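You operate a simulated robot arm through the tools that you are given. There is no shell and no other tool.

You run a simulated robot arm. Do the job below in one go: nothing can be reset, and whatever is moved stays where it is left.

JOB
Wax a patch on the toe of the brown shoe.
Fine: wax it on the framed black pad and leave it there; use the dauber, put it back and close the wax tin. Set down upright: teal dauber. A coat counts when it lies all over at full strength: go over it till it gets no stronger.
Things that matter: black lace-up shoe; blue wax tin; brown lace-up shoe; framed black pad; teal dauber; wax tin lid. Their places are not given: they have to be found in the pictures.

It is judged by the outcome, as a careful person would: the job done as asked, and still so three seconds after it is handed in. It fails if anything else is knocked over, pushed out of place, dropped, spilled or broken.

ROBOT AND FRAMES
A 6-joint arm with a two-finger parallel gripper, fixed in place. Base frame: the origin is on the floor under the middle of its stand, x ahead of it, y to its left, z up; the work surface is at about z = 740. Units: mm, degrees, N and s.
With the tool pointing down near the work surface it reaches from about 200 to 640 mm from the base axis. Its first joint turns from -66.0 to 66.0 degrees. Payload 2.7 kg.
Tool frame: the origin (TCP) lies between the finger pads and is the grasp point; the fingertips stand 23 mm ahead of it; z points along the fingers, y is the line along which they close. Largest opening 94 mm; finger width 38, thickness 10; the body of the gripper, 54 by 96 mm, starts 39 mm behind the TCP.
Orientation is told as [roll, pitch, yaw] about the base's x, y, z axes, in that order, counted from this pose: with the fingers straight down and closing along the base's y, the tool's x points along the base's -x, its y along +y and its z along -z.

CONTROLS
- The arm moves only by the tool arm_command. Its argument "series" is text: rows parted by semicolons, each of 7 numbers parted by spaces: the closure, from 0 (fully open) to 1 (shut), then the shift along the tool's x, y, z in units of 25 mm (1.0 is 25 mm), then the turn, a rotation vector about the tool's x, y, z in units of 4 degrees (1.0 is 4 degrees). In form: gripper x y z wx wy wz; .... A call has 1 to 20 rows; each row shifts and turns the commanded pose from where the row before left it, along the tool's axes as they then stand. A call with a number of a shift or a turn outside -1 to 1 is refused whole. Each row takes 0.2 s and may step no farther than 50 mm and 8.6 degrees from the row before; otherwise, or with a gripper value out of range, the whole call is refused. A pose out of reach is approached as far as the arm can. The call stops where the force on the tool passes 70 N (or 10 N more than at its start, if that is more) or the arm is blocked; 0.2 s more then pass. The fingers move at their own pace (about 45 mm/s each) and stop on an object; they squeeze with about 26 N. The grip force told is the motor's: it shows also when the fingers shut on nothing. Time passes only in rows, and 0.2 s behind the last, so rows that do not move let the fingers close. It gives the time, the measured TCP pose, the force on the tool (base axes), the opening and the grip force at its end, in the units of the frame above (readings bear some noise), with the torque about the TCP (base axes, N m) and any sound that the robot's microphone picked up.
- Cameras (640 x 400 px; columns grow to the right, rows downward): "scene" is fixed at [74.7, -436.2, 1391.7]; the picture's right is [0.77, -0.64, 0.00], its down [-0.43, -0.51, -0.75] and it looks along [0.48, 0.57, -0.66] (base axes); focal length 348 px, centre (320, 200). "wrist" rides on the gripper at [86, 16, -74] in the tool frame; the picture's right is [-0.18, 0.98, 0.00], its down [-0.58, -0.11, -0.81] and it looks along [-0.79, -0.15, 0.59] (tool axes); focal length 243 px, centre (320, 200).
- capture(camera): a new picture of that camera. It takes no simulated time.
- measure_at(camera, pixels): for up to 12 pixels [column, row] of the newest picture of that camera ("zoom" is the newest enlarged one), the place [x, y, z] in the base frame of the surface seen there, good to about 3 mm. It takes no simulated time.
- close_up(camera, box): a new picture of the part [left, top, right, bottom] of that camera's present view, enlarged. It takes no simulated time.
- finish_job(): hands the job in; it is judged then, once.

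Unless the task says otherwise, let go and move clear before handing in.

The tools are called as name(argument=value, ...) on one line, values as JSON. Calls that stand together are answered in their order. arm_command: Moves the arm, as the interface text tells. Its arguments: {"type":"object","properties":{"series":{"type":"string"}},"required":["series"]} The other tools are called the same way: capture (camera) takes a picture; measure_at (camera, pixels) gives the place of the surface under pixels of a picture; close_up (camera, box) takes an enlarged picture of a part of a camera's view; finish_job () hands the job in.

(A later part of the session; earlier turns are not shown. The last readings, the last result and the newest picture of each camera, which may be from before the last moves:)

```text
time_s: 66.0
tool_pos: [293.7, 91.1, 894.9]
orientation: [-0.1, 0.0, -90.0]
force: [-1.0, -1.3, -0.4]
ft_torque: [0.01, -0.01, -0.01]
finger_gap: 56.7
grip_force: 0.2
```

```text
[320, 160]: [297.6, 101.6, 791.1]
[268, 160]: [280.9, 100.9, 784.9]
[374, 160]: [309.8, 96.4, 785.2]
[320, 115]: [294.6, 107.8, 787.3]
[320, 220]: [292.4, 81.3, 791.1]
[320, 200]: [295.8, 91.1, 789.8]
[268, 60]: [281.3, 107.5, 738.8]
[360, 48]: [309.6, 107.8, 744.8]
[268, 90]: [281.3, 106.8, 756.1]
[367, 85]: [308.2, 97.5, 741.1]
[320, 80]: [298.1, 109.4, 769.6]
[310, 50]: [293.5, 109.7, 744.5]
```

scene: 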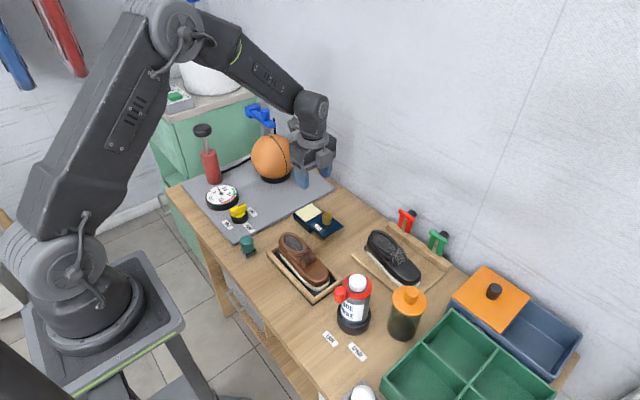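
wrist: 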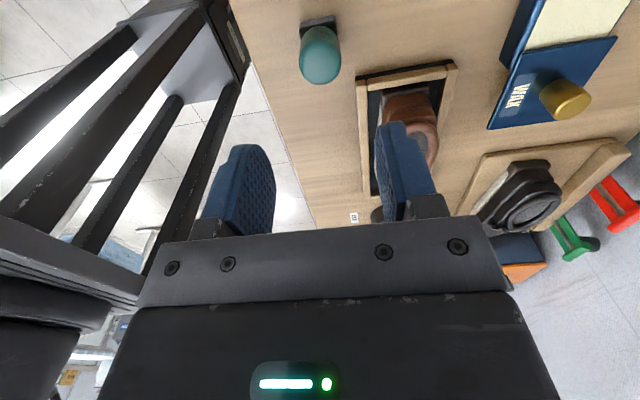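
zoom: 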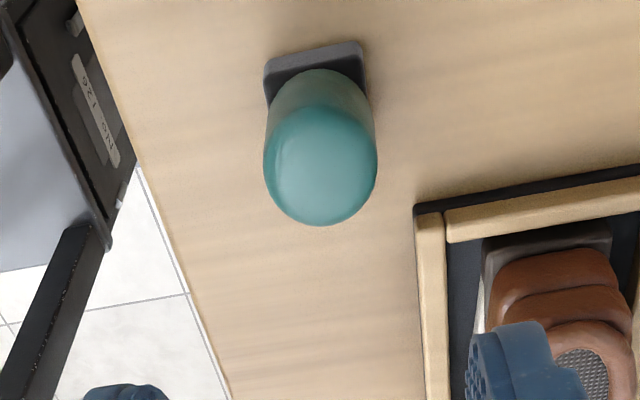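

The dauber's centre is (295,94), handle ≈28 mm wide, top ≈790. For clearance from the bottle while waxing I'll turn back to yaw 0 before picking it up.

arm_command(series="0.4 0 0 0 0 0 -1; 0.4 0 0 0 0 0 -1; 0.4 0 0 0 0 0 -1; 0.4 0 0 0 0 0 -1; 0.4 0 0 0 0 0 -1; 0.4 0 0 0 0 0 -1; 0.4 0 0 0 0 0 -1; 0.4 0 0 0 0 0 -1; 0.4 0 0 0 0 0 -1; 0.4 0 0 0 0 0 -1; 0.4 0 0 0 0 0 -1; 0.4 0 0 0 0 0 -1; 0.4 0 0 0 0 0 -1; 0.4 0 0 0 0 0 -1; 0.4 0 0 0 0 0 -1; 0.4 0 0 0 0 0 -1; 0.4 0 0 0 0 0 -1; 0.4 0 0 0 0 0 -1; 0.4 0 0 0 0 0 -1; 0.4 0 0 0 0 0 -1")

arm_command(series="0.4 0 0 0 0 0 -1; 0.4 0 0 0 0 0 -1; 0.4 0 0 0 0 0 -0.5; 0.4 0 0 0 0 0 0")

capture(camera="wrist")

close_up(camera="wrist", box=[220, 0, 420, 150])

```text
time_s: 70.2
tool_pos: [296.2, 92.3, 894.9]
orientation: [-0.1, 0.0, -9.9]
force: [-0.1, -0.3, 0.8]
ft_torque: [0.02, 0.01, -0.01]
finger_gap: 56.3
grip_force: 0.0
```

```text
time_s: 71.2
tool_pos: [297.4, 92.7, 896.2]
orientation: [0.0, 0.0, 0.0]
force: [-0.1, -0.4, 0.4]
ft_torque: [0.02, 0.0, 0.0]
finger_gap: 56.2
grip_force: 0.1
```

```text
taken
```

wrist: 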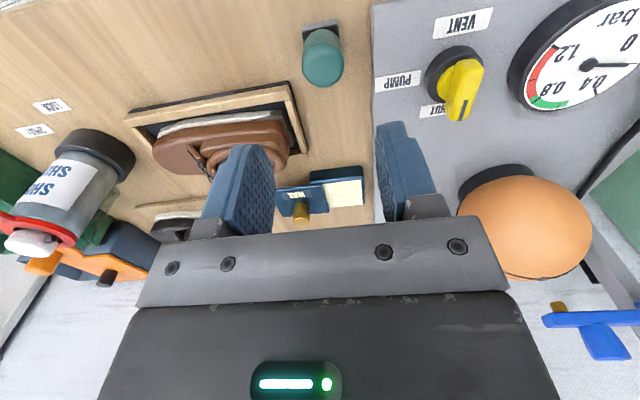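

```text
2.67 times, centred on (320, 75) of wrist
```

zoom: 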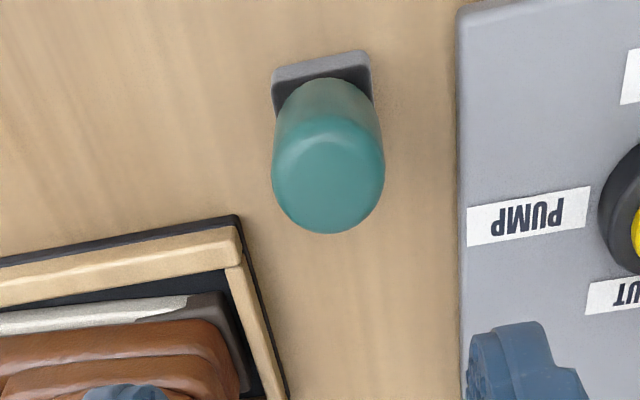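

measure_at(camera="zoom", pixels=[[328, 175], [275, 175], [381, 175], [328, 125], [328, 228], [273, 75], [370, 60], [280, 105], [372, 95], [590, 215], [625, 220], [470, 100]])

measure_at(camera="wrist", pixels=[[460, 70], [440, 60], [460, 110], [530, 90], [590, 60], [380, 100]])

```text
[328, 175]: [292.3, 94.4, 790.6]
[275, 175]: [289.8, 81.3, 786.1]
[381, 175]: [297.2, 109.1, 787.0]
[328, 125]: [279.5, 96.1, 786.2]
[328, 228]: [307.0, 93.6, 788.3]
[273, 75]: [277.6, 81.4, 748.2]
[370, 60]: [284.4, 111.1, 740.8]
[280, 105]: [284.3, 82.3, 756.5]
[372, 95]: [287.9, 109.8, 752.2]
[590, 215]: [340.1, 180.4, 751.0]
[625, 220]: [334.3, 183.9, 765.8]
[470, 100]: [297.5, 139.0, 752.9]
```

```text
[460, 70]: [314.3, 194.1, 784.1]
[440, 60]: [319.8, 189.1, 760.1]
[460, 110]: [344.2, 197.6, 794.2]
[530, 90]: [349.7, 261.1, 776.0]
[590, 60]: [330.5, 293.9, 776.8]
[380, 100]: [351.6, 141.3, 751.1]
```

The dauber's centre averages (294.3,94.6). I'll align and descend to z≈780 around the handle.

arm_command(series="0.4 0.08 0.08 0.7 0 0 0; 0.4 0 0 0.9 0 0 0; 0.4 0 0 0.9 0 0 0; 0.4 0 0 0.9 0 0 0; 0.4 0 0 0.7 0 0 0; 0.4 0 0 0.3 0 0 0; 0.4 0 0 0 0 0 0")

capture(camera="wrist")

close_up(camera="scene", box=[210, 200, 290, 270])

```text
time_s: 72.8
tool_pos: [295.6, 94.4, 786.3]
orientation: [0.0, 0.0, -0.1]
force: [-0.1, 0.2, -0.1]
ft_torque: [0.01, -0.01, -0.01]
finger_gap: 56.4
grip_force: 0.1
```

```text
taken
```

wrist: 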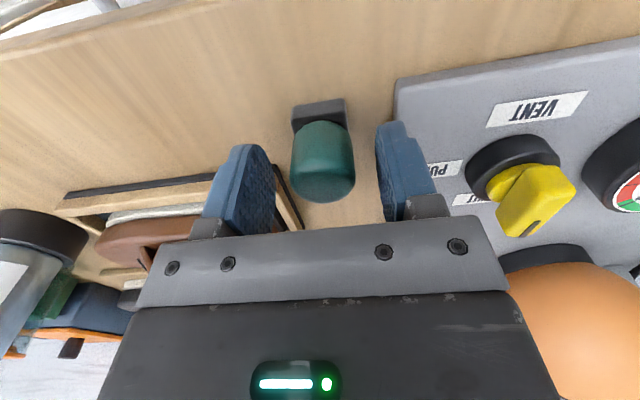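

```text
5.71 times, centred on (250, 235) of scene
```

zoom: 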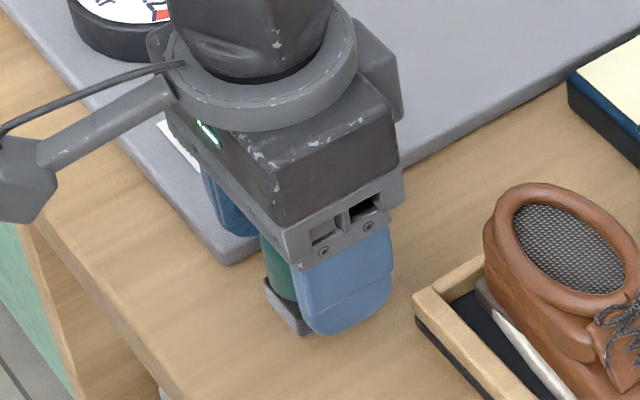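

The handle is between the fingers. I'll lower 5 mm more and close.

arm_command(series="0.4 0 0 0.2 0 0 0; 0.4 0 0 0 0 0 0; 1 0 0 0 0 0 0; 1 0 0 0 0 0 0; 1 0 0 0 0 0 0; 1 0 0 0 0 0 0; 1 0 0 0 0 0 0")

capture(camera="wrist")

```text
time_s: 74.4
tool_pos: [294.5, 92.9, 780.6]
orientation: [0.0, 0.0, 0.1]
force: [-0.2, 0.4, 0.6]
ft_torque: [0.03, -0.03, 0.03]
finger_gap: 31.0
grip_force: 25.5
```

```text
taken
```

wrist: 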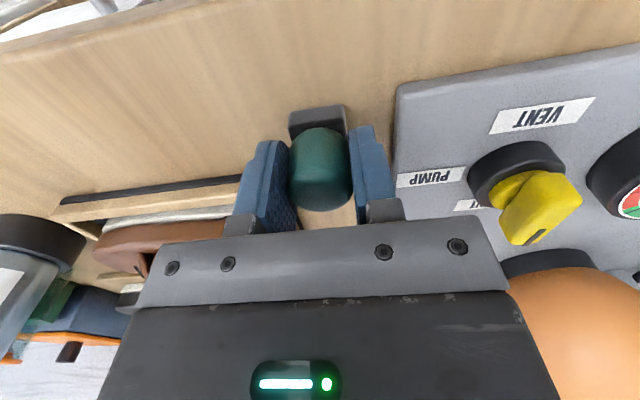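

The dauber is held (31 mm, 25.5 N). I'll lift it straight up and check.

arm_command(series="1 0 0 -0.3 0 0 0; 1 0 0 -0.6 0 0 0; 1 0 0 -0.9 0 0 0; 1 0 0 -0.9 0 0 0; 1 0 0 -0.9 0 0 0; 1 0 0 -0.4 0 0 0; 1 0 0 0 0 0 0")

capture(camera="wrist")

close_up(camera="scene", box=[200, 150, 300, 260])

```text
time_s: 76.0
tool_pos: [293.5, 93.5, 880.3]
orientation: [0.0, -0.1, -0.1]
force: [0.1, 1.0, -0.6]
ft_torque: [0.01, -0.04, -0.02]
finger_gap: 30.8
grip_force: 26.0
```

```text
taken
```

wrist: 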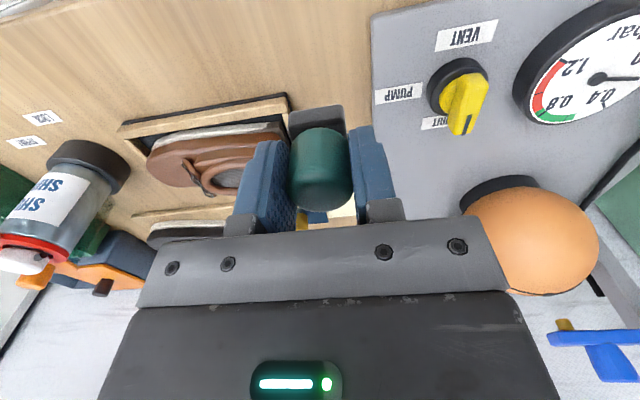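

```text
3.64 times, centred on (250, 205) of scene
```

zoom: 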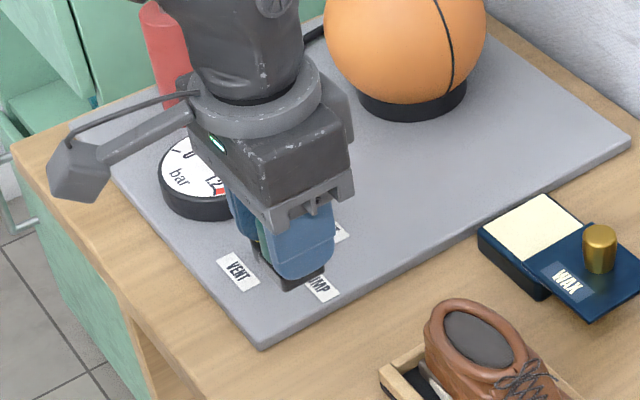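

The dauber is held upright. I'll carry it above the wax at (480.5,92.5).

arm_command(series="1 -0.6 0 0 0 0 0; 1 -1 0 0 0 0 0; 1 -1 0 0 0 0 0; 1 -1 0 0 0 0 0; 1 -1 0 0 0 0 0; 1 -1 0 0 0 0 0; 1 -1 0 0 0 0 0; 1 -0.86 -0.04 0 0 0 0; 1 0 0 0.8 0 0 0; 1 0 0 0.8 0 0 0; 1 0 0 0.6 0 0 0; 1 0 0 0 0 0 0")

capture(camera="wrist")

close_up(camera="scene", box=[285, 180, 345, 240])

```text
time_s: 78.6
tool_pos: [480.7, 91.4, 824.8]
orientation: [0.0, -0.1, 0.0]
force: [-0.2, -0.9, -0.3]
ft_torque: [0.0, 0.04, 0.01]
finger_gap: 30.9
grip_force: 25.7
```

```text
taken
```

wrist: 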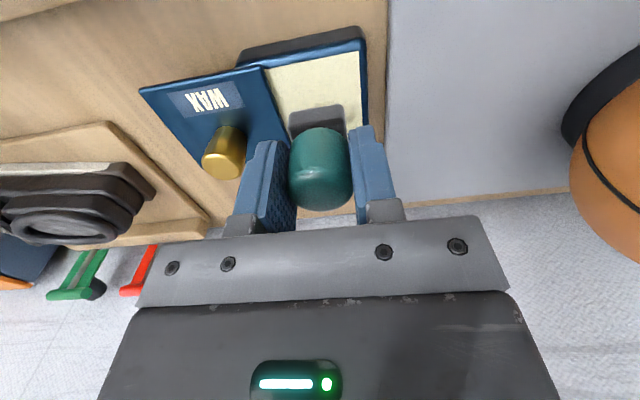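

```text
6.67 times, centred on (315, 210) of scene
```

zoom: 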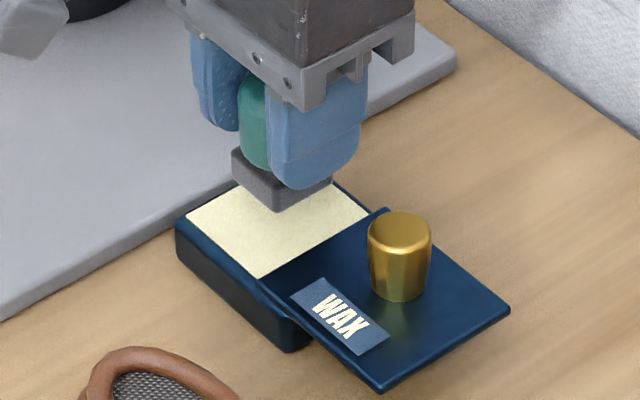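

The dauber hovers ~20 mm above the wax. I'll lower 18 mm, then feel for contact.

arm_command(series="1 0 0 0.4 0 0 0; 1 0 0 0.32 0 0 0; 1 0 0 0 0 0 0")

arm_command(series="1 0 0 0.06 0 0 0; 1 0 0 0 0 0 0")

```text
time_s: 79.4
tool_pos: [481.4, 92.3, 808.2]
orientation: [0.0, 0.0, 0.0]
force: [0.0, 0.0, 0.2]
ft_torque: [0.02, -0.04, 0.01]
finger_gap: 30.4
grip_force: 26.2
```

```text
time_s: 80.0
tool_pos: [481.9, 91.8, 807.0]
orientation: [0.0, 0.0, -0.1]
force: [0.6, -0.2, -1.6]
ft_torque: [-0.01, 0.04, 0.02]
finger_gap: 30.6
grip_force: 26.1
```

No contact yet; lowering 1.5 mm at a time.

arm_command(series="1 0 0 0.06 0 0 0; 1 0 0 0 0 0 0")

arm_command(series="1 0 0 0.04 0 0 0; 1 0 0 0 0 0 0")

close_up(camera="scene", box=[285, 180, 345, 240])

```text
time_s: 80.6
tool_pos: [480.0, 93.1, 805.8]
orientation: [0.1, 0.0, -0.1]
force: [-0.5, 0.1, 2.1]
ft_torque: [0.03, -0.03, -0.04]
finger_gap: 30.9
grip_force: 26.0
```

```text
time_s: 81.2
tool_pos: [480.5, 93.2, 804.5]
orientation: [0.0, -0.1, 0.0]
force: [-2.3, -2.0, 10.1]
ft_torque: [-0.11, 0.09, -0.04]
finger_gap: 30.6
grip_force: 25.9
```

```text
6.67 times, centred on (315, 210) of scene
```

zoom: 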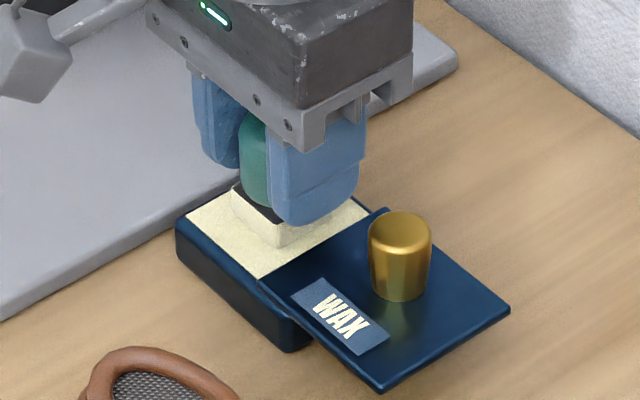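

The dauber's foot has turned cream (zoom (270,215)) with 10 N contact, so it is loaded. I'll lift and carry it above the toe centre at (366,−86).

arm_command(series="1 0 0 -0.2 0 0 0; 1 0 0 -0.6 0 0 0; 1 0 0 -0.9 0 0 0; 1 0 0 -0.9 0 0 0; 1 0 0 -0.5 0 0 0; 1 0.57 -0.9 0 0 0 0; 1 0.57 -0.9 0 0 0 0; 1 0.57 -0.9 0 0 0 0; 1 0.57 -0.9 0 0 0 0; 1 0.57 -0.9 0 0 0 0; 1 0.57 -0.9 0 0 0 0; 1 0.57 -0.9 0 0 0 0; 1 0.57 -0.86 0 0 0 0; 1 0 0 0 0 0 0")

capture(camera="wrist")

close_up(camera="scene", box=[260, 200, 360, 310])

```text
time_s: 84.2
tool_pos: [366.0, -89.2, 881.4]
orientation: [0.0, 0.0, 0.0]
force: [0.2, 0.1, 0.8]
ft_torque: [0.01, 0.03, 0.01]
finger_gap: 30.8
grip_force: 25.8
```

```text
taken
```

wrist: 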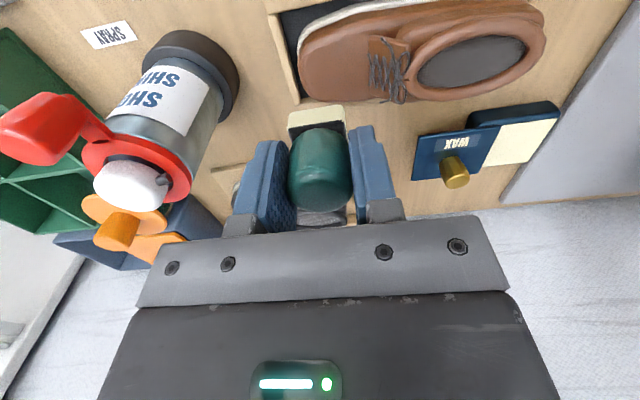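

```text
3.64 times, centred on (310, 255) of scene
```

zoom: 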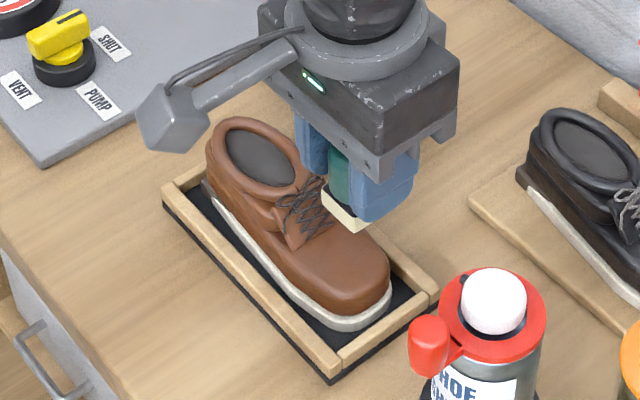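

The toe is clearly seen at zoom (330,270). I'll map its surface before touching it.

measure_at(camera="zoom", pixels=[[330, 270], [350, 250], [370, 250], [310, 260], [345, 285], [370, 275], [330, 250], [320, 290], [345, 300], [380, 285], [300, 275], [360, 235]])

measure_at(camera="wrist", pixels=[[310, 40], [310, 60], [320, 85], [330, 30], [350, 50], [345, 85], [370, 30], [375, 70], [360, 15], [320, 30], [330, 65], [385, 90]])

```text
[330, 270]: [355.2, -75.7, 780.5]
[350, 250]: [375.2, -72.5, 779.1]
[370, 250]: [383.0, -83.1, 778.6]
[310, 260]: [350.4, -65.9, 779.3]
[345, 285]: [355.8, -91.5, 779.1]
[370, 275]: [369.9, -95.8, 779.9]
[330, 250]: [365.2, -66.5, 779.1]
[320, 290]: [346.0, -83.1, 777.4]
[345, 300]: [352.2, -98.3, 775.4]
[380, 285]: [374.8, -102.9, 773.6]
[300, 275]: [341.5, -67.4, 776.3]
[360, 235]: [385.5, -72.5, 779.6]
```

```text
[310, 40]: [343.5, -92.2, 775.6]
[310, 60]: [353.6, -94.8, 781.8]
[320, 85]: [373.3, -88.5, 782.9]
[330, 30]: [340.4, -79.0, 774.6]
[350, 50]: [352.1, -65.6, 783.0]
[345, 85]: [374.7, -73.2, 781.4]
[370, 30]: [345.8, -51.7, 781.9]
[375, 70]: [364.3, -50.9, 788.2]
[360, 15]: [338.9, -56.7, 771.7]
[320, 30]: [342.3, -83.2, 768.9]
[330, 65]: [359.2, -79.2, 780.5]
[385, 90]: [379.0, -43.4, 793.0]
```

The toe's flat top is x≈346–386, y≈−97 to −62 at z≈780. I'll lower over its centre to just above contact.

arm_command(series="1 0 0.06 0.7 0 0 0; 1 0 0 0.7 0 0 0; 1 0 0 0.5 0 0 0; 1 0 0 0.2 0 0 0; 1 0 0 0 0 0 0")

capture(camera="wrist")

close_up(camera="scene", box=[275, 225, 345, 305])

```text
time_s: 85.4
tool_pos: [367.7, -85.2, 828.5]
orientation: [0.0, 0.0, -0.1]
force: [-0.4, 0.2, -0.9]
ft_torque: [-0.03, 0.0, -0.01]
finger_gap: 31.0
grip_force: 25.9
```

```text
taken
```

wrist: 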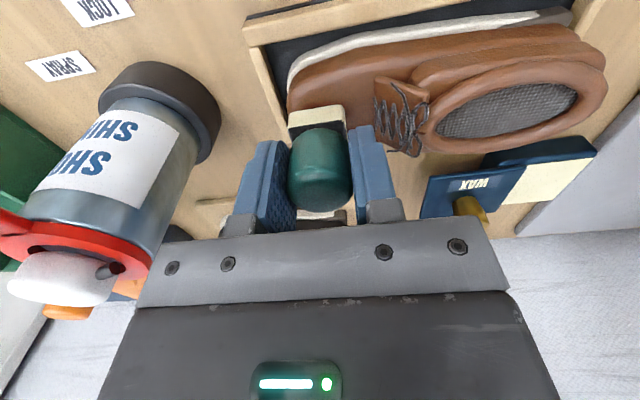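

```text
5.00 times, centred on (310, 265) of scene
```

zoom: 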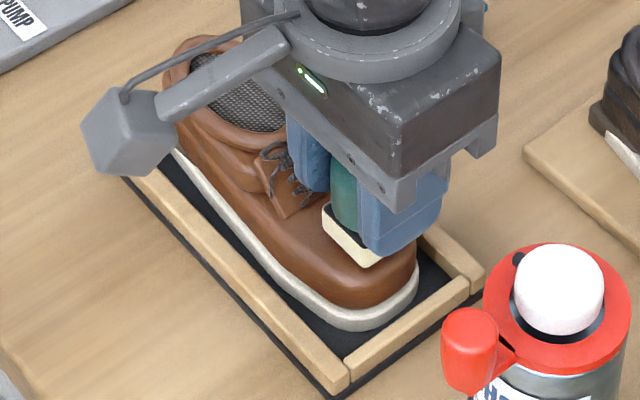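

About 5 mm above the toe. Lowering gently to contact.

arm_command(series="1 0 0 0.1 0 0 0; 1 0 0 0.06 0 0 0; 1 0 0 0 0 0 0")

arm_command(series="1 0 0 0.04 0 0 0; 1 0 0 0 0 0 0")

```text
time_s: 86.2
tool_pos: [367.0, -85.7, 825.2]
orientation: [0.1, 0.0, -0.1]
force: [-0.6, 0.6, -0.6]
ft_torque: [0.05, 0.01, 0.0]
finger_gap: 31.0
grip_force: 26.0
```

```text
time_s: 86.8
tool_pos: [367.7, -83.4, 824.2]
orientation: [0.0, -0.1, 0.1]
force: [0.1, 0.5, -1.2]
ft_torque: [-0.02, -0.03, 0.0]
finger_gap: 30.7
grip_force: 25.5
```

arm_command(series="1 0 0 0.04 0 0 0; 1 0 0 0 0 0 0")

arm_command(series="1 0 0 0.04 0 0 0; 1 0 0 0 0 0 0")

```text
time_s: 87.4
tool_pos: [367.0, -85.0, 822.7]
orientation: [0.1, 0.0, 0.0]
force: [0.7, -0.9, 4.4]
ft_torque: [-0.01, -0.01, 0.02]
finger_gap: 30.9
grip_force: 25.6
```

```text
time_s: 88.0
tool_pos: [366.7, -84.3, 822.4]
orientation: [0.0, 0.0, 0.0]
force: [-2.1, 1.9, 11.1]
ft_torque: [0.1, 0.03, 0.02]
finger_gap: 31.0
grip_force: 25.8
```

Contact on the toe at 11 N. I'll lift 15 mm and look at the mark it left.

arm_command(series="1 0 0 -0.1 0 0 0; 1 0 0 -0.5 0 0 0; 1 0 0 -0.5 0 0 0; 1 0 0 0 0 0 0")

close_up(camera="scene", box=[275, 225, 345, 305])

close_up(camera="wrist", box=[250, 20, 450, 160])

```text
time_s: 89.0
tool_pos: [366.7, -84.6, 849.9]
orientation: [0.1, 0.1, -0.1]
force: [0.4, 0.5, -0.6]
ft_torque: [0.01, 0.0, -0.02]
finger_gap: 30.7
grip_force: 26.4
```

```text
5.00 times, centred on (310, 265) of scene
```

zoom: 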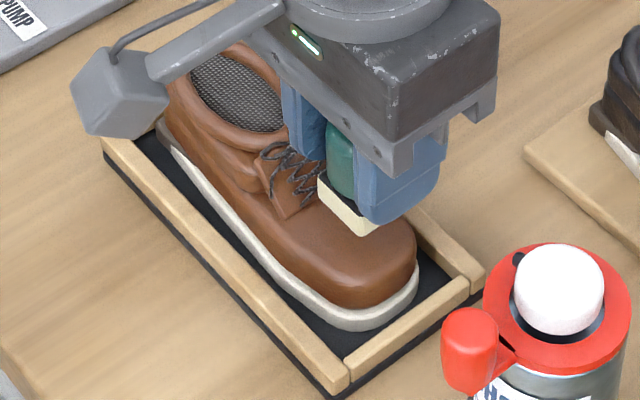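

```text
2.86 times, centred on (350, 90) of wrist
```

zoom: 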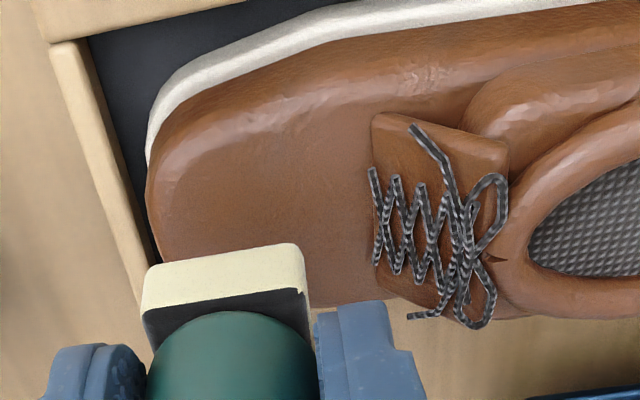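

No mark is visible yet from here. I'll move the dauber 60 mm aside to see the whole toe.

arm_command(series="1 -0.8 0 -0.4 0 0 0; 1 -0.8 0 -0.4 0 0 0; 1 -0.8 0 0 0 0 0; 1 0 0 0 0 0 0")

close_up(camera="scene", box=[275, 225, 345, 305])

close_up(camera="wrist", box=[250, 0, 420, 120])

```text
time_s: 90.0
tool_pos: [427.3, -81.1, 870.2]
orientation: [0.1, 0.0, -0.1]
force: [0.1, 0.4, -0.6]
ft_torque: [0.0, 0.0, 0.03]
finger_gap: 30.8
grip_force: 26.0
```

```text
5.00 times, centred on (310, 265) of scene
```

zoom: 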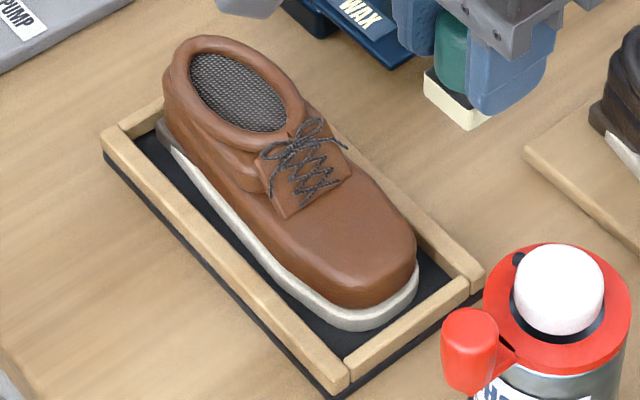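

```text
3.33 times, centred on (335, 60) of wrist
```

zoom: 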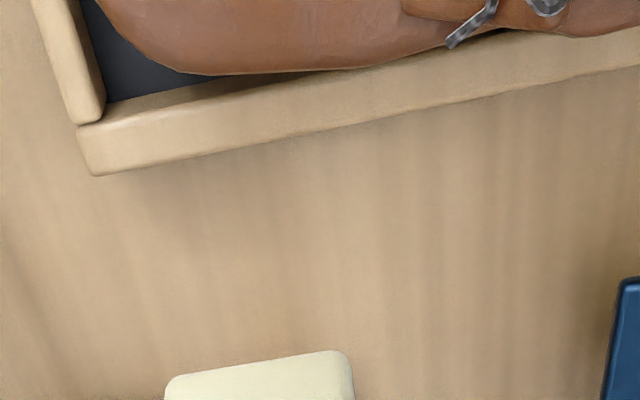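

The toe shows no wax after a plain dab while the dauber's foot is still cream, so it likely needs rubbing. I'll return, press lightly, and make short strokes over the toe.

arm_command(series="1 0.8 0 0 0 0 0; 1 0.8 0 0.4 0 0 0; 1 0.8 0 0.4 0 0 0; 1 0 0 0.6 0 0 0; 1 0 0 0.36 0 0 0; 1 0 0 0.08 0 0 0; 1 0 0 0 0 0 0")

arm_command(series="1 0 0 0.05 0 0 0; 1 0 0 0 0 0 0")

```text
time_s: 91.6
tool_pos: [366.8, -85.5, 823.8]
orientation: [0.1, -0.1, 0.1]
force: [-0.7, 0.1, -0.2]
ft_torque: [0.01, -0.01, -0.01]
finger_gap: 31.0
grip_force: 26.1
```

```text
time_s: 92.2
tool_pos: [366.9, -85.0, 823.0]
orientation: [0.0, 0.0, 0.0]
force: [0.1, 0.4, -0.4]
ft_torque: [0.02, -0.01, 0.01]
finger_gap: 31.0
grip_force: 26.0
```

arm_command(series="1 0 0 0.04 0 0 0; 1 0 0 0 0 0 0")

arm_command(series="1 0 0 0.03 0 0 0; 1 0.16 0 0 0 0 0; 1 0.16 0 0 0 0 0; 1 -0.16 0 0 0 0 0; 1 -0.16 0 0 0 0 0; 1 -0.16 0 0 0 0 0; 1 -0.16 0 0 0 0 0; 1 0.16 0 0 0 0 0; 1 0.16 0 0 0 0 0")

close_up(camera="scene", box=[275, 225, 345, 305])

```text
time_s: 92.8
tool_pos: [366.4, -84.5, 823.2]
orientation: [0.0, 0.0, 0.1]
force: [-3.7, -3.1, 10.3]
ft_torque: [-0.11, 0.11, 0.0]
finger_gap: 30.9
grip_force: 25.8
```

```text
time_s: 94.8
tool_pos: [367.0, -84.9, 821.3]
orientation: [-0.1, 0.1, 0.0]
force: [1.6, -0.1, 3.0]
ft_torque: [0.01, -0.12, -0.01]
finger_gap: 30.8
grip_force: 26.4
```

```text
5.00 times, centred on (310, 265) of scene
```

zoom: 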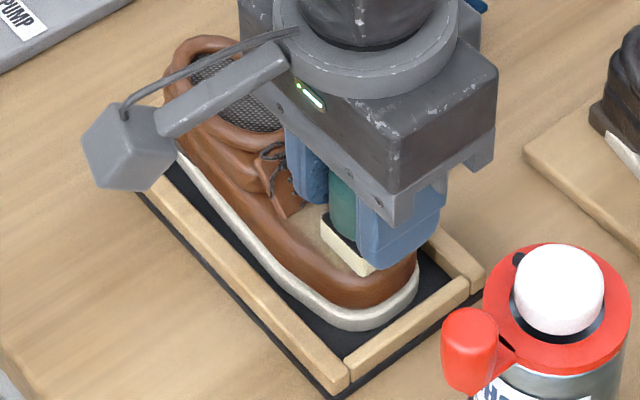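

A pale film now shows beside the dauber at zoom (310,225), so rubbing lays the wax. I'll rub across lanes over the whole toe.

arm_command(series="1 0 -0.16 0.02 0 0 0; 1 0 -0.16 0 0 0 0; 1 0.2 0 0 0 0 0; 1 0.2 0 0 0 0 0; 1 -0.2 0 0 0 0 0; 1 -0.2 0 0 0 0 0; 1 -0.2 0 0 0 0 0; 1 -0.2 0 0 0 0 0; 1 0 0.16 0 0 0 0; 1 0 0.16 0 0 0 0; 1 0.2 0 0 0 0 0; 1 0.2 0 0 0 0 0; 1 0.2 0 0 0 0 0; 1 0.2 0 0 0 0 0; 1 0 0.16 0 0 0 0; 1 0 0.16 0 0 0 0; 1 -0.2 0 0 0 0 0; 1 -0.2 0 0 0 0 0; 1 -0.2 0 0 0 0 0; 1 -0.2 0 0 0 0 0")

close_up(camera="scene", box=[275, 225, 345, 305])

```text
time_s: 99.0
tool_pos: [377.0, -74.4, 820.2]
orientation: [0.0, -0.1, 0.1]
force: [-0.4, -0.3, -1.0]
ft_torque: [0.0, -0.04, 0.03]
finger_gap: 30.7
grip_force: 25.5
```

```text
5.00 times, centred on (310, 265) of scene
```

zoom: 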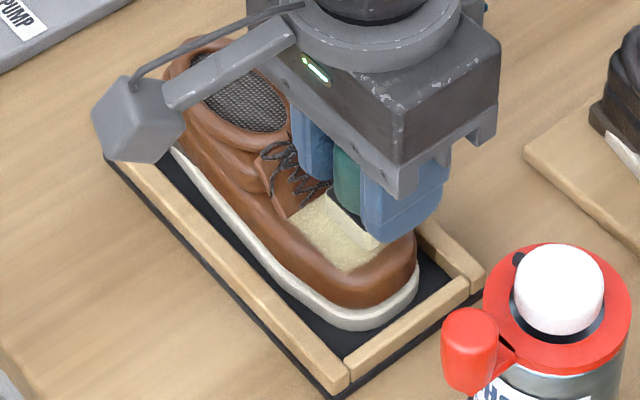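

A pale rectangular coat is building on the toe (zoom (335,235)). The force has dropped to ~0, so I'll lift and check both the coat and how the dauber sits in the grip.

arm_command(series="1 0 0 -0.4 0 0 0; 1 0 0 -0.8 0 0 0; 1 -0.8 0 -0.6 0 0 0; 1 -0.8 0 0 0 0 0; 1 -0.8 0 0 0 0 0; 1 0 0 0 0 0 0")

close_up(camera="scene", box=[285, 235, 345, 295])

close_up(camera="scene", box=[300, 190, 380, 270])

capture(camera="wrist")

```text
time_s: 100.4
tool_pos: [436.3, -76.0, 865.3]
orientation: [0.0, 0.0, 0.0]
force: [0.1, -0.9, 0.1]
ft_torque: [-0.05, -0.03, -0.03]
finger_gap: 30.9
grip_force: 26.1
```

```text
6.67 times, centred on (315, 265) of scene
```

zoom: 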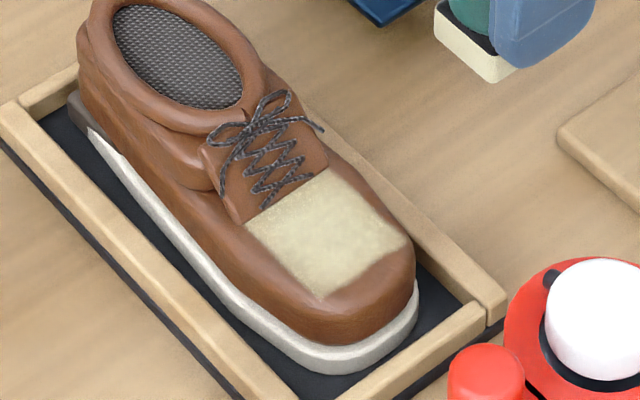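

```text
5.00 times, centred on (340, 230) of scene
```

zoom: 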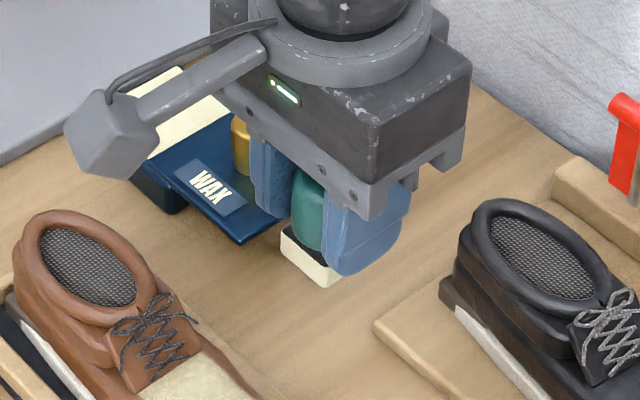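

```text
taken
```

wrist: 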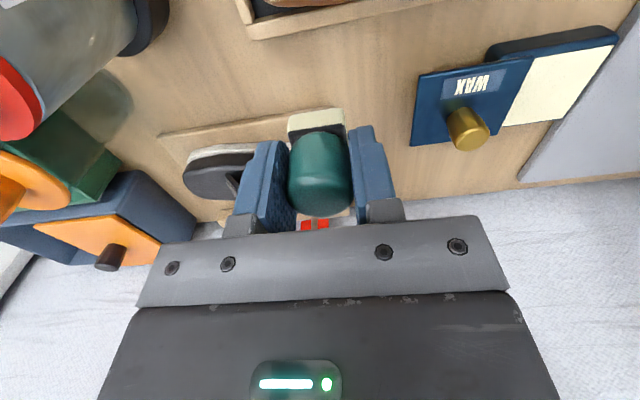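

A pale coat covers a rectangle on the toe (zoom (325,235)), fading at its edges, and the foot is still cream. I'll zoom in and measure its extents.

close_up(camera="scene", box=[300, 255, 335, 285])

measure_at(camera="scene", pixels=[[305, 269], [316, 261], [316, 280], [329, 272]])

```text
13.33 times, centred on (318, 270) of scene
```

zoom: 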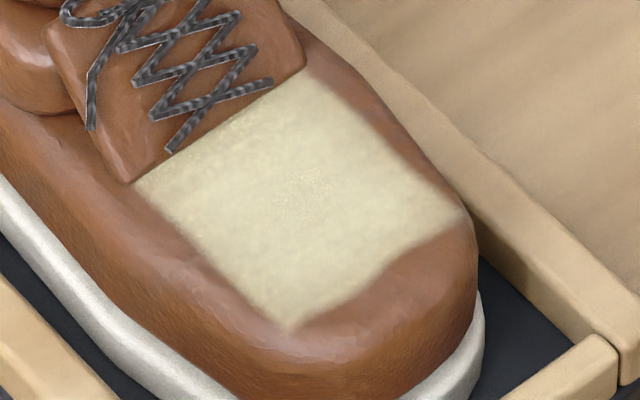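

```text
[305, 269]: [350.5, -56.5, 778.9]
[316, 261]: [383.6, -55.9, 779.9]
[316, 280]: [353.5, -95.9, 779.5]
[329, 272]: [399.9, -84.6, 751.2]
```

measure_at(camera="zoom", pixels=[[138, 185], [305, 75], [285, 328], [462, 215], [215, 260], [380, 140], [390, 260], [300, 200], [220, 130], [470, 240], [300, 350], [250, 300]])

close_up(camera="scene", box=[325, 215, 365, 255])

```text
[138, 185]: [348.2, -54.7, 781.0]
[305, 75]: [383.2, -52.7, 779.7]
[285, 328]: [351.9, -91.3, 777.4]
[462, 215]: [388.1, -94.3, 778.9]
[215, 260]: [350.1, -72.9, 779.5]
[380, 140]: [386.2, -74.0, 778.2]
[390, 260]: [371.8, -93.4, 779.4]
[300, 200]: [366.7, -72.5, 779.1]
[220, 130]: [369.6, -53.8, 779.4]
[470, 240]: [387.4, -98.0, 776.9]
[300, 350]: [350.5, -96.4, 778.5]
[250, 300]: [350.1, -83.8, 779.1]
```

```text
10.00 times, centred on (345, 235) of scene
```

zoom: 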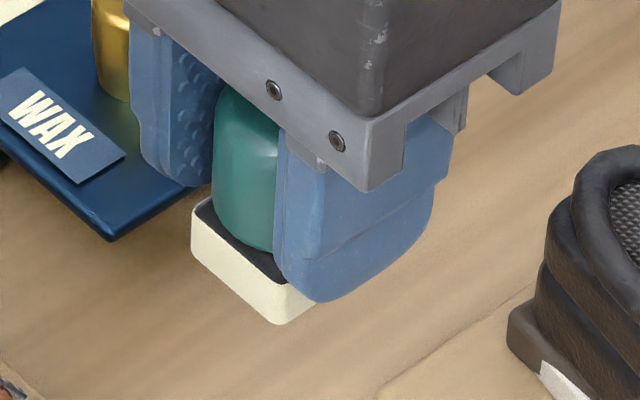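

The coat covers about x 349–386, y −93 to −54. I'll go back for a second, wider set of strokes and see if it strengthens; first finding contact again.

arm_command(series="1 0.7 0 0 0 0 0; 1 0.7 0 0 0 0 0; 1 0.7 -0.1 0.4 0 0 0; 1 0.6 -0.1 0.4 0 0 0; 1 0 0 0.5 0 0 0; 1 0 0 0.3 0 0 0; 1 0 0 0.1 0 0 0; 1 0 0 0 0 0 0")

arm_command(series="1 0 0 0.04 0 0 0; 1 0 0 0 0 0 0")

arm_command(series="1 0 0 0.04 0 0 0; 1 0 0 0 0 0 0")

```text
time_s: 102.2
tool_pos: [369.8, -80.9, 823.0]
orientation: [0.1, 0.0, 0.0]
force: [-0.4, -0.3, 0.3]
ft_torque: [0.04, -0.01, -0.04]
finger_gap: 30.7
grip_force: 25.8
```

```text
time_s: 102.8
tool_pos: [369.6, -80.3, 822.4]
orientation: [0.0, 0.0, 0.0]
force: [0.5, 0.0, -0.2]
ft_torque: [0.0, -0.01, -0.01]
finger_gap: 30.8
grip_force: 25.9
```

```text
time_s: 103.4
tool_pos: [368.8, -80.8, 821.2]
orientation: [0.0, 0.0, 0.0]
force: [-0.4, -1.1, -0.6]
ft_torque: [-0.01, 0.01, 0.01]
finger_gap: 31.0
grip_force: 26.3
```

arm_command(series="1 0 0 0.04 0 0 0; 1 0 0 0 0 0 0")

arm_command(series="1 0 0 0.04 0 0 0; 1 0 0 0 0 0 0")

```text
time_s: 104.0
tool_pos: [369.0, -80.9, 820.6]
orientation: [0.0, 0.0, 0.0]
force: [-1.2, -0.4, 3.7]
ft_torque: [-0.03, -0.03, 0.0]
finger_gap: 31.1
grip_force: 26.5
```

```text
time_s: 104.6
tool_pos: [369.9, -81.0, 819.0]
orientation: [0.0, -0.2, 0.1]
force: [-3.0, 0.3, 28.2]
ft_torque: [-0.06, 0.14, 0.0]
finger_gap: 30.9
grip_force: 25.7
```

Contact is at z≈820.5 (28 N is a bit firm). I'll back off 0.7 mm and stroke a wider raster.

arm_command(series="1 0 0 -0.03 0 0 0; 1 0 -0.26 0 0 0 0; 1 0 -0.26 0 0 0 0; 1 -0.22 0 0 0 0 0; 1 -0.22 0 0 0 0 0; 1 0.25 0 0 0 0 0; 1 0.25 0 0 0 0 0; 1 0.25 0 0 0 0 0; 1 0.25 0 0 0 0 0; 1 0 0.18 0 0 0 0; 1 0 0.18 0 0 0 0; 1 -0.25 0 0 0 0 0; 1 -0.25 0 0 0 0 0; 1 -0.25 0 0 0 0 0; 1 -0.25 0 0 0 0 0; 1 0 0 0 0 0 0")

arm_command(series="1 0 0.18 0 0 0 0; 1 0 0.18 0 0 0 0; 1 0.25 0 0 0 0 0; 1 0.25 0 0 0 0 0; 1 0.25 0 0 0 0 0; 1 0.25 0 0 0 0 0; 1 0 0.14 0 0 0 0; 1 0 0.14 0 0 0 0; 1 -0.25 0 0 0 0 0; 1 -0.25 0 0 0 0 0; 1 -0.25 0 0 0 0 0; 1 -0.25 0 0 0 0 0; 1 0 0 0 0 0 0")

close_up(camera="scene", box=[275, 225, 345, 305])

```text
time_s: 108.0
tool_pos: [380.4, -85.4, 819.7]
orientation: [0.0, 0.0, 0.0]
force: [-11.6, 1.4, 27.8]
ft_torque: [0.1, 0.38, 0.03]
finger_gap: 30.6
grip_force: 25.9
```

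```text
time_s: 110.8
tool_pos: [380.7, -70.1, 820.2]
orientation: [-0.1, -0.1, 0.1]
force: [-4.8, 0.3, 11.9]
ft_torque: [0.05, 0.16, 0.0]
finger_gap: 30.8
grip_force: 26.5
```

```text
5.00 times, centred on (310, 265) of scene
```

zoom: 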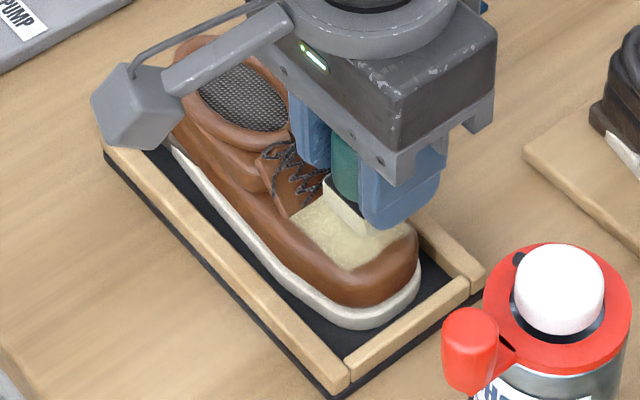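

The strokes ran at about 12–28 N without moving the shoe out of the frame. I'll lift aside and compare the coat.

arm_command(series="1 0 0 -0.4 0 0 0; 1 0 0 -0.8 0 0 0; 1 -0.8 0 -0.6 0 0 0; 1 -0.8 0 0 0 0 0; 1 -0.6 0 0 0 0 0; 1 0 0 0 0 0 0")

close_up(camera="scene", box=[300, 255, 335, 285])

close_up(camera="scene", box=[265, 215, 355, 305])

close_up(camera="scene", box=[325, 215, 365, 255])

```text
time_s: 112.2
tool_pos: [436.9, -69.3, 864.4]
orientation: [0.1, 0.0, 0.0]
force: [-0.5, 1.1, -1.5]
ft_torque: [0.0, 0.02, 0.02]
finger_gap: 30.9
grip_force: 25.7
```

```text
13.33 times, centred on (318, 270) of scene
```

zoom: 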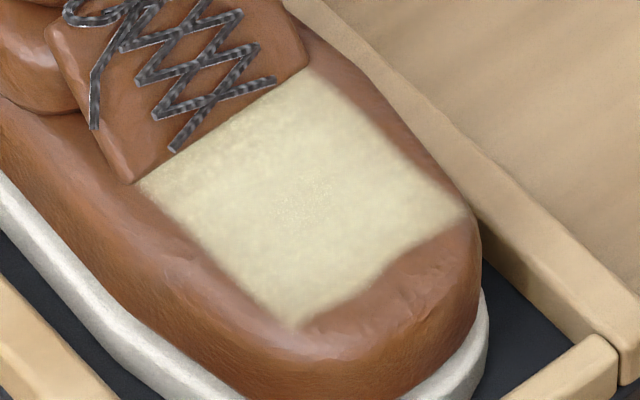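

```text
4.44 times, centred on (310, 260) of scene
```

zoom: 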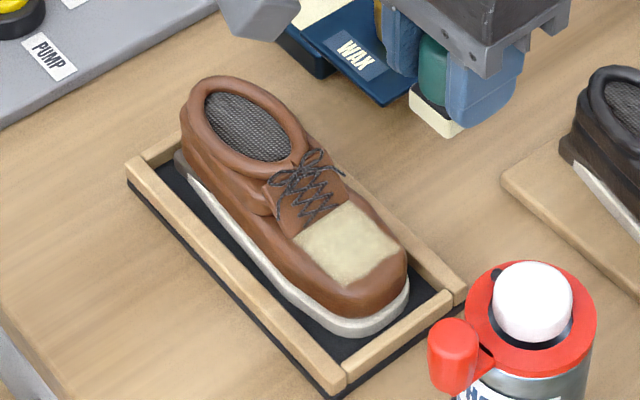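

```text
10.00 times, centred on (345, 235) of scene
```

zoom: 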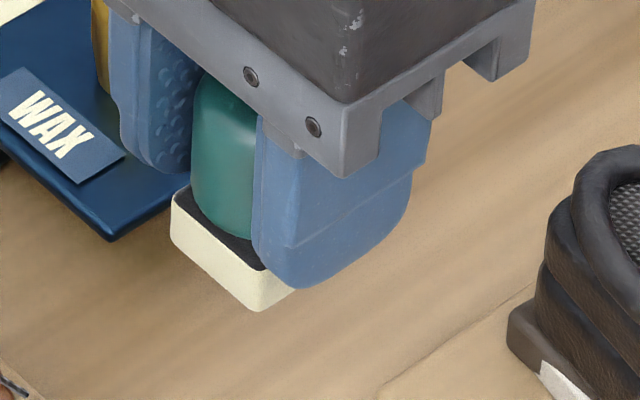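

The coat kept the same outline but grew more even, so the patch is a fixed area. I'll reload the dauber in the wax and go over it again to see if it still strengthens.

arm_command(series="1 -0.2 0.8 -0.2 0 0 0; 1 -0.2 0.8 -0.2 0 0 0; 1 -0.25 0.8 0 0 0 0; 1 -0.25 0.8 0 0 0 0; 1 -0.25 0.8 0 0 0 0; 1 -0.25 0.8 0 0 0 0; 1 -0.2 0.8 0 0 0 0; 1 -0.1 0.85 0 0 0 0; 1 0 0 0.6 0 0 0; 1 0 0 0.8 0 0 0; 1 0 0 0.6 0 0 0; 1 0 0 0.4 0 0 0; 1 0 0 0 0 0 0")

close_up(camera="scene", box=[285, 180, 345, 240])

```text
time_s: 115.0
tool_pos: [478.2, 90.3, 814.1]
orientation: [0.1, -0.1, 0.0]
force: [-0.1, -0.3, -0.9]
ft_torque: [0.01, 0.01, -0.02]
finger_gap: 30.3
grip_force: 26.1
```

```text
6.67 times, centred on (315, 210) of scene
```

zoom: 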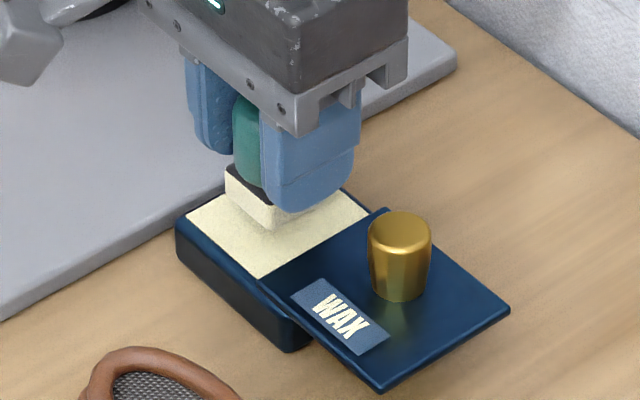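

About 12 mm above the wax. Lowering to contact.

arm_command(series="1 -0.08 0.08 0.3 0 0 0; 1 0 0 0.08 0 0 0; 1 0 0 0 0 0 0")

arm_command(series="1 0 0 0.05 0 0 0; 1 0 0 0 0 0 0")

arm_command(series="1 0 0 0.05 0 0 0; 1 0 0 0 0 0 0")

```text
time_s: 115.8
tool_pos: [479.8, 94.2, 805.8]
orientation: [0.0, 0.0, 0.0]
force: [0.0, -0.3, -0.7]
ft_torque: [-0.01, -0.02, -0.01]
finger_gap: 30.7
grip_force: 26.2
```

```text
time_s: 116.4
tool_pos: [478.1, 94.6, 802.8]
orientation: [0.0, 0.0, 0.0]
force: [-0.4, -0.6, -0.7]
ft_torque: [0.0, 0.02, -0.02]
finger_gap: 30.8
grip_force: 26.0
```

```text
time_s: 117.0
tool_pos: [479.0, 94.3, 802.8]
orientation: [-0.1, 0.0, 0.0]
force: [0.9, 0.0, 0.5]
ft_torque: [0.03, 0.02, 0.0]
finger_gap: 30.6
grip_force: 26.3
```

arm_command(series="1 0 0 0.04 0 0 0; 1 0 0 0 0 0 0")

arm_command(series="1 0 0 0.04 0 0 0; 1 0 0 0 0 0 0")

```text
time_s: 117.6
tool_pos: [480.5, 94.1, 802.9]
orientation: [0.1, -0.1, 0.0]
force: [-3.2, -1.2, 9.6]
ft_torque: [-0.09, 0.01, 0.0]
finger_gap: 30.6
grip_force: 26.0
```

```text
time_s: 118.2
tool_pos: [480.5, 94.1, 801.9]
orientation: [0.0, -0.2, 0.0]
force: [-5.7, -1.6, 28.3]
ft_torque: [-0.1, 0.13, -0.05]
finger_gap: 30.8
grip_force: 26.0
```

Reloaded (28 N contact). I'll lift and carry it back over the patch centre (367.5,−75).

arm_command(series="1 0 0 -0.1 0 0 0; 1 0 0 -0.6 0 0 0; 1 0 0 -0.9 0 0 0; 1 0 0 -0.9 0 0 0; 1 0 0 -0.2 0 0 0; 1 0.645 -0.966 0 0 0 0; 1 0.645 -0.966 0 0 0 0; 1 0.645 -0.966 0 0 0 0; 1 0.645 -0.966 0 0 0 0; 1 0.645 -0.966 0 0 0 0; 1 0.645 -0.966 0 0 0 0; 1 0.645 -0.966 0 0 0 0; 1 0 0 0 0 0 0; 1 0 0 0.8 0 0 0; 1 0 0 0.6 0 0 0; 1 0 0 0.36 0 0 0; 1 0 0 0 0 0 0")

arm_command(series="1 0 0 0.06 0 0 0; 1 0 0 0.04 0 0 0; 1 0 0 0 0 0 0")

arm_command(series="1 0 0 0.04 0 0 0; 1 0 0 0 0 0 0")

```text
time_s: 121.8
tool_pos: [367.1, -75.6, 825.9]
orientation: [0.0, 0.0, 0.0]
force: [0.2, -0.5, -0.3]
ft_torque: [0.0, 0.0, 0.01]
finger_gap: 30.7
grip_force: 25.9
```

```text
time_s: 122.6
tool_pos: [365.9, -76.2, 822.4]
orientation: [0.0, -0.1, 0.0]
force: [0.7, -0.1, 0.2]
ft_torque: [0.03, 0.03, 0.02]
finger_gap: 31.3
grip_force: 26.4
```

```text
time_s: 123.2
tool_pos: [367.4, -74.5, 821.4]
orientation: [-0.1, 0.0, 0.0]
force: [-1.0, -0.1, -0.7]
ft_torque: [-0.03, 0.0, -0.01]
finger_gap: 30.7
grip_force: 26.1
```

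arm_command(series="1 0 0 0.04 0 0 0; 1 0 0 0 0 0 0")

arm_command(series="1 0 0 0.02 0 0 0; 1 0 0 0 0 0 0")

```text
time_s: 123.8
tool_pos: [366.7, -74.3, 820.2]
orientation: [0.0, 0.1, 0.0]
force: [-1.3, -1.6, 4.0]
ft_torque: [-0.09, 0.01, -0.01]
finger_gap: 30.8
grip_force: 26.5
```

```text
time_s: 124.4
tool_pos: [367.9, -74.8, 819.9]
orientation: [0.1, -0.2, -0.1]
force: [-1.6, 0.4, 14.2]
ft_torque: [0.09, -0.05, 0.01]
finger_gap: 30.6
grip_force: 26.0
```

Light contact at 14 N. Stroking a full raster over the patch.

arm_command(series="1 -0.26 0 0 0 0 0; 1 -0.26 0 0 0 0 0; 1 0 0.14 0 0 0 0; 1 0 0.14 0 0 0 0; 1 0.26 0 0 0 0 0; 1 0.26 0 0 0 0 0; 1 0.26 0 0 0 0 0; 1 0.26 0 0 0 0 0; 1 0 -0.16 0 0 0 0; 1 0 -0.16 0 0 0 0; 1 -0.26 0 0 0 0 0; 1 -0.26 0 0 0 0 0; 1 -0.26 0 0 0 0 0; 1 -0.26 0 0 0 0 0; 1 0 -0.16 0 0 0 0; 1 0 -0.16 0 0 0 0; 1 0.26 0 0 0 0 0; 1 0.26 0 0 0 0 0; 1 0.26 0 0 0 0 0; 1 0.26 0 0 0 0 0")

arm_command(series="1 0 -0.16 0 0 0 0; 1 0 -0.16 0 0 0 0; 1 -0.26 0 0 0 0 0; 1 -0.26 0 0 0 0 0; 1 -0.26 0 0 0 0 0; 1 -0.26 0 0 0 0 0; 1 0 0.16 0 0 0 0; 1 0 0.16 0 0 0 0; 1 0.26 0 0 0 0 0; 1 0.26 0 0 0 0 0; 1 0.26 0 0 0 0 0; 1 0.26 0 0 0 0 0; 1 0 0.16 0 0 0 0; 1 0 0.16 0 0 0 0; 1 -0.26 0 0 0 0 0; 1 -0.26 0 0 0 0 0; 1 -0.26 0 0 0 0 0; 1 -0.26 0 0 0 0 0; 1 0 0 0 0 0 0")

arm_command(series="1 0 0 -0.4 0 0 0; 1 0 0 -0.8 0 0 0; 1 -0.8 0 -0.6 0 0 0; 1 -0.8 0 0 0 0 0; 1 -0.6 0 0 0 0 0; 1 0 0 0 0 0 0")

close_up(camera="scene", box=[300, 255, 335, 285])

close_up(camera="scene", box=[265, 215, 355, 305])

```text
time_s: 128.6
tool_pos: [354.1, -84.4, 819.7]
orientation: [0.0, -0.2, 0.0]
force: [9.8, 1.1, 21.0]
ft_torque: [0.1, -0.45, -0.01]
finger_gap: 30.9
grip_force: 26.1
```

```text
time_s: 132.6
tool_pos: [380.3, -76.4, 819.2]
orientation: [0.0, 0.0, -0.1]
force: [-7.7, 0.2, 21.1]
ft_torque: [0.03, 0.19, 0.05]
finger_gap: 30.9
grip_force: 25.7
```

```text
time_s: 134.0
tool_pos: [435.9, -74.2, 864.2]
orientation: [0.0, 0.0, 0.0]
force: [-0.2, -0.3, -0.1]
ft_torque: [-0.03, -0.01, 0.0]
finger_gap: 30.9
grip_force: 26.5
```

```text
13.33 times, centred on (318, 270) of scene
```

zoom: 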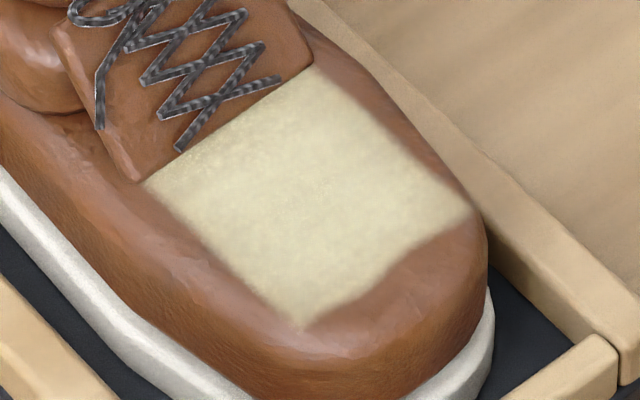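

```text
4.44 times, centred on (310, 260) of scene
```

zoom: 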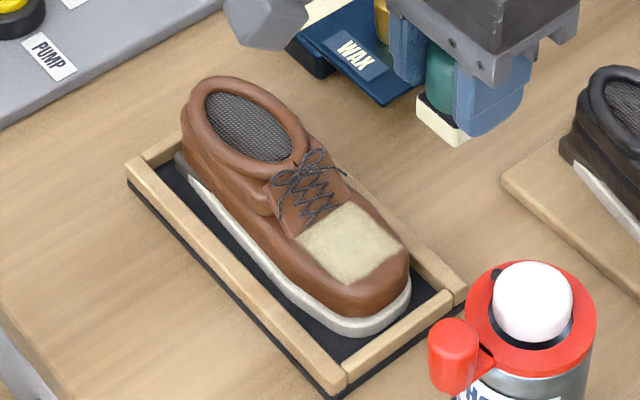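

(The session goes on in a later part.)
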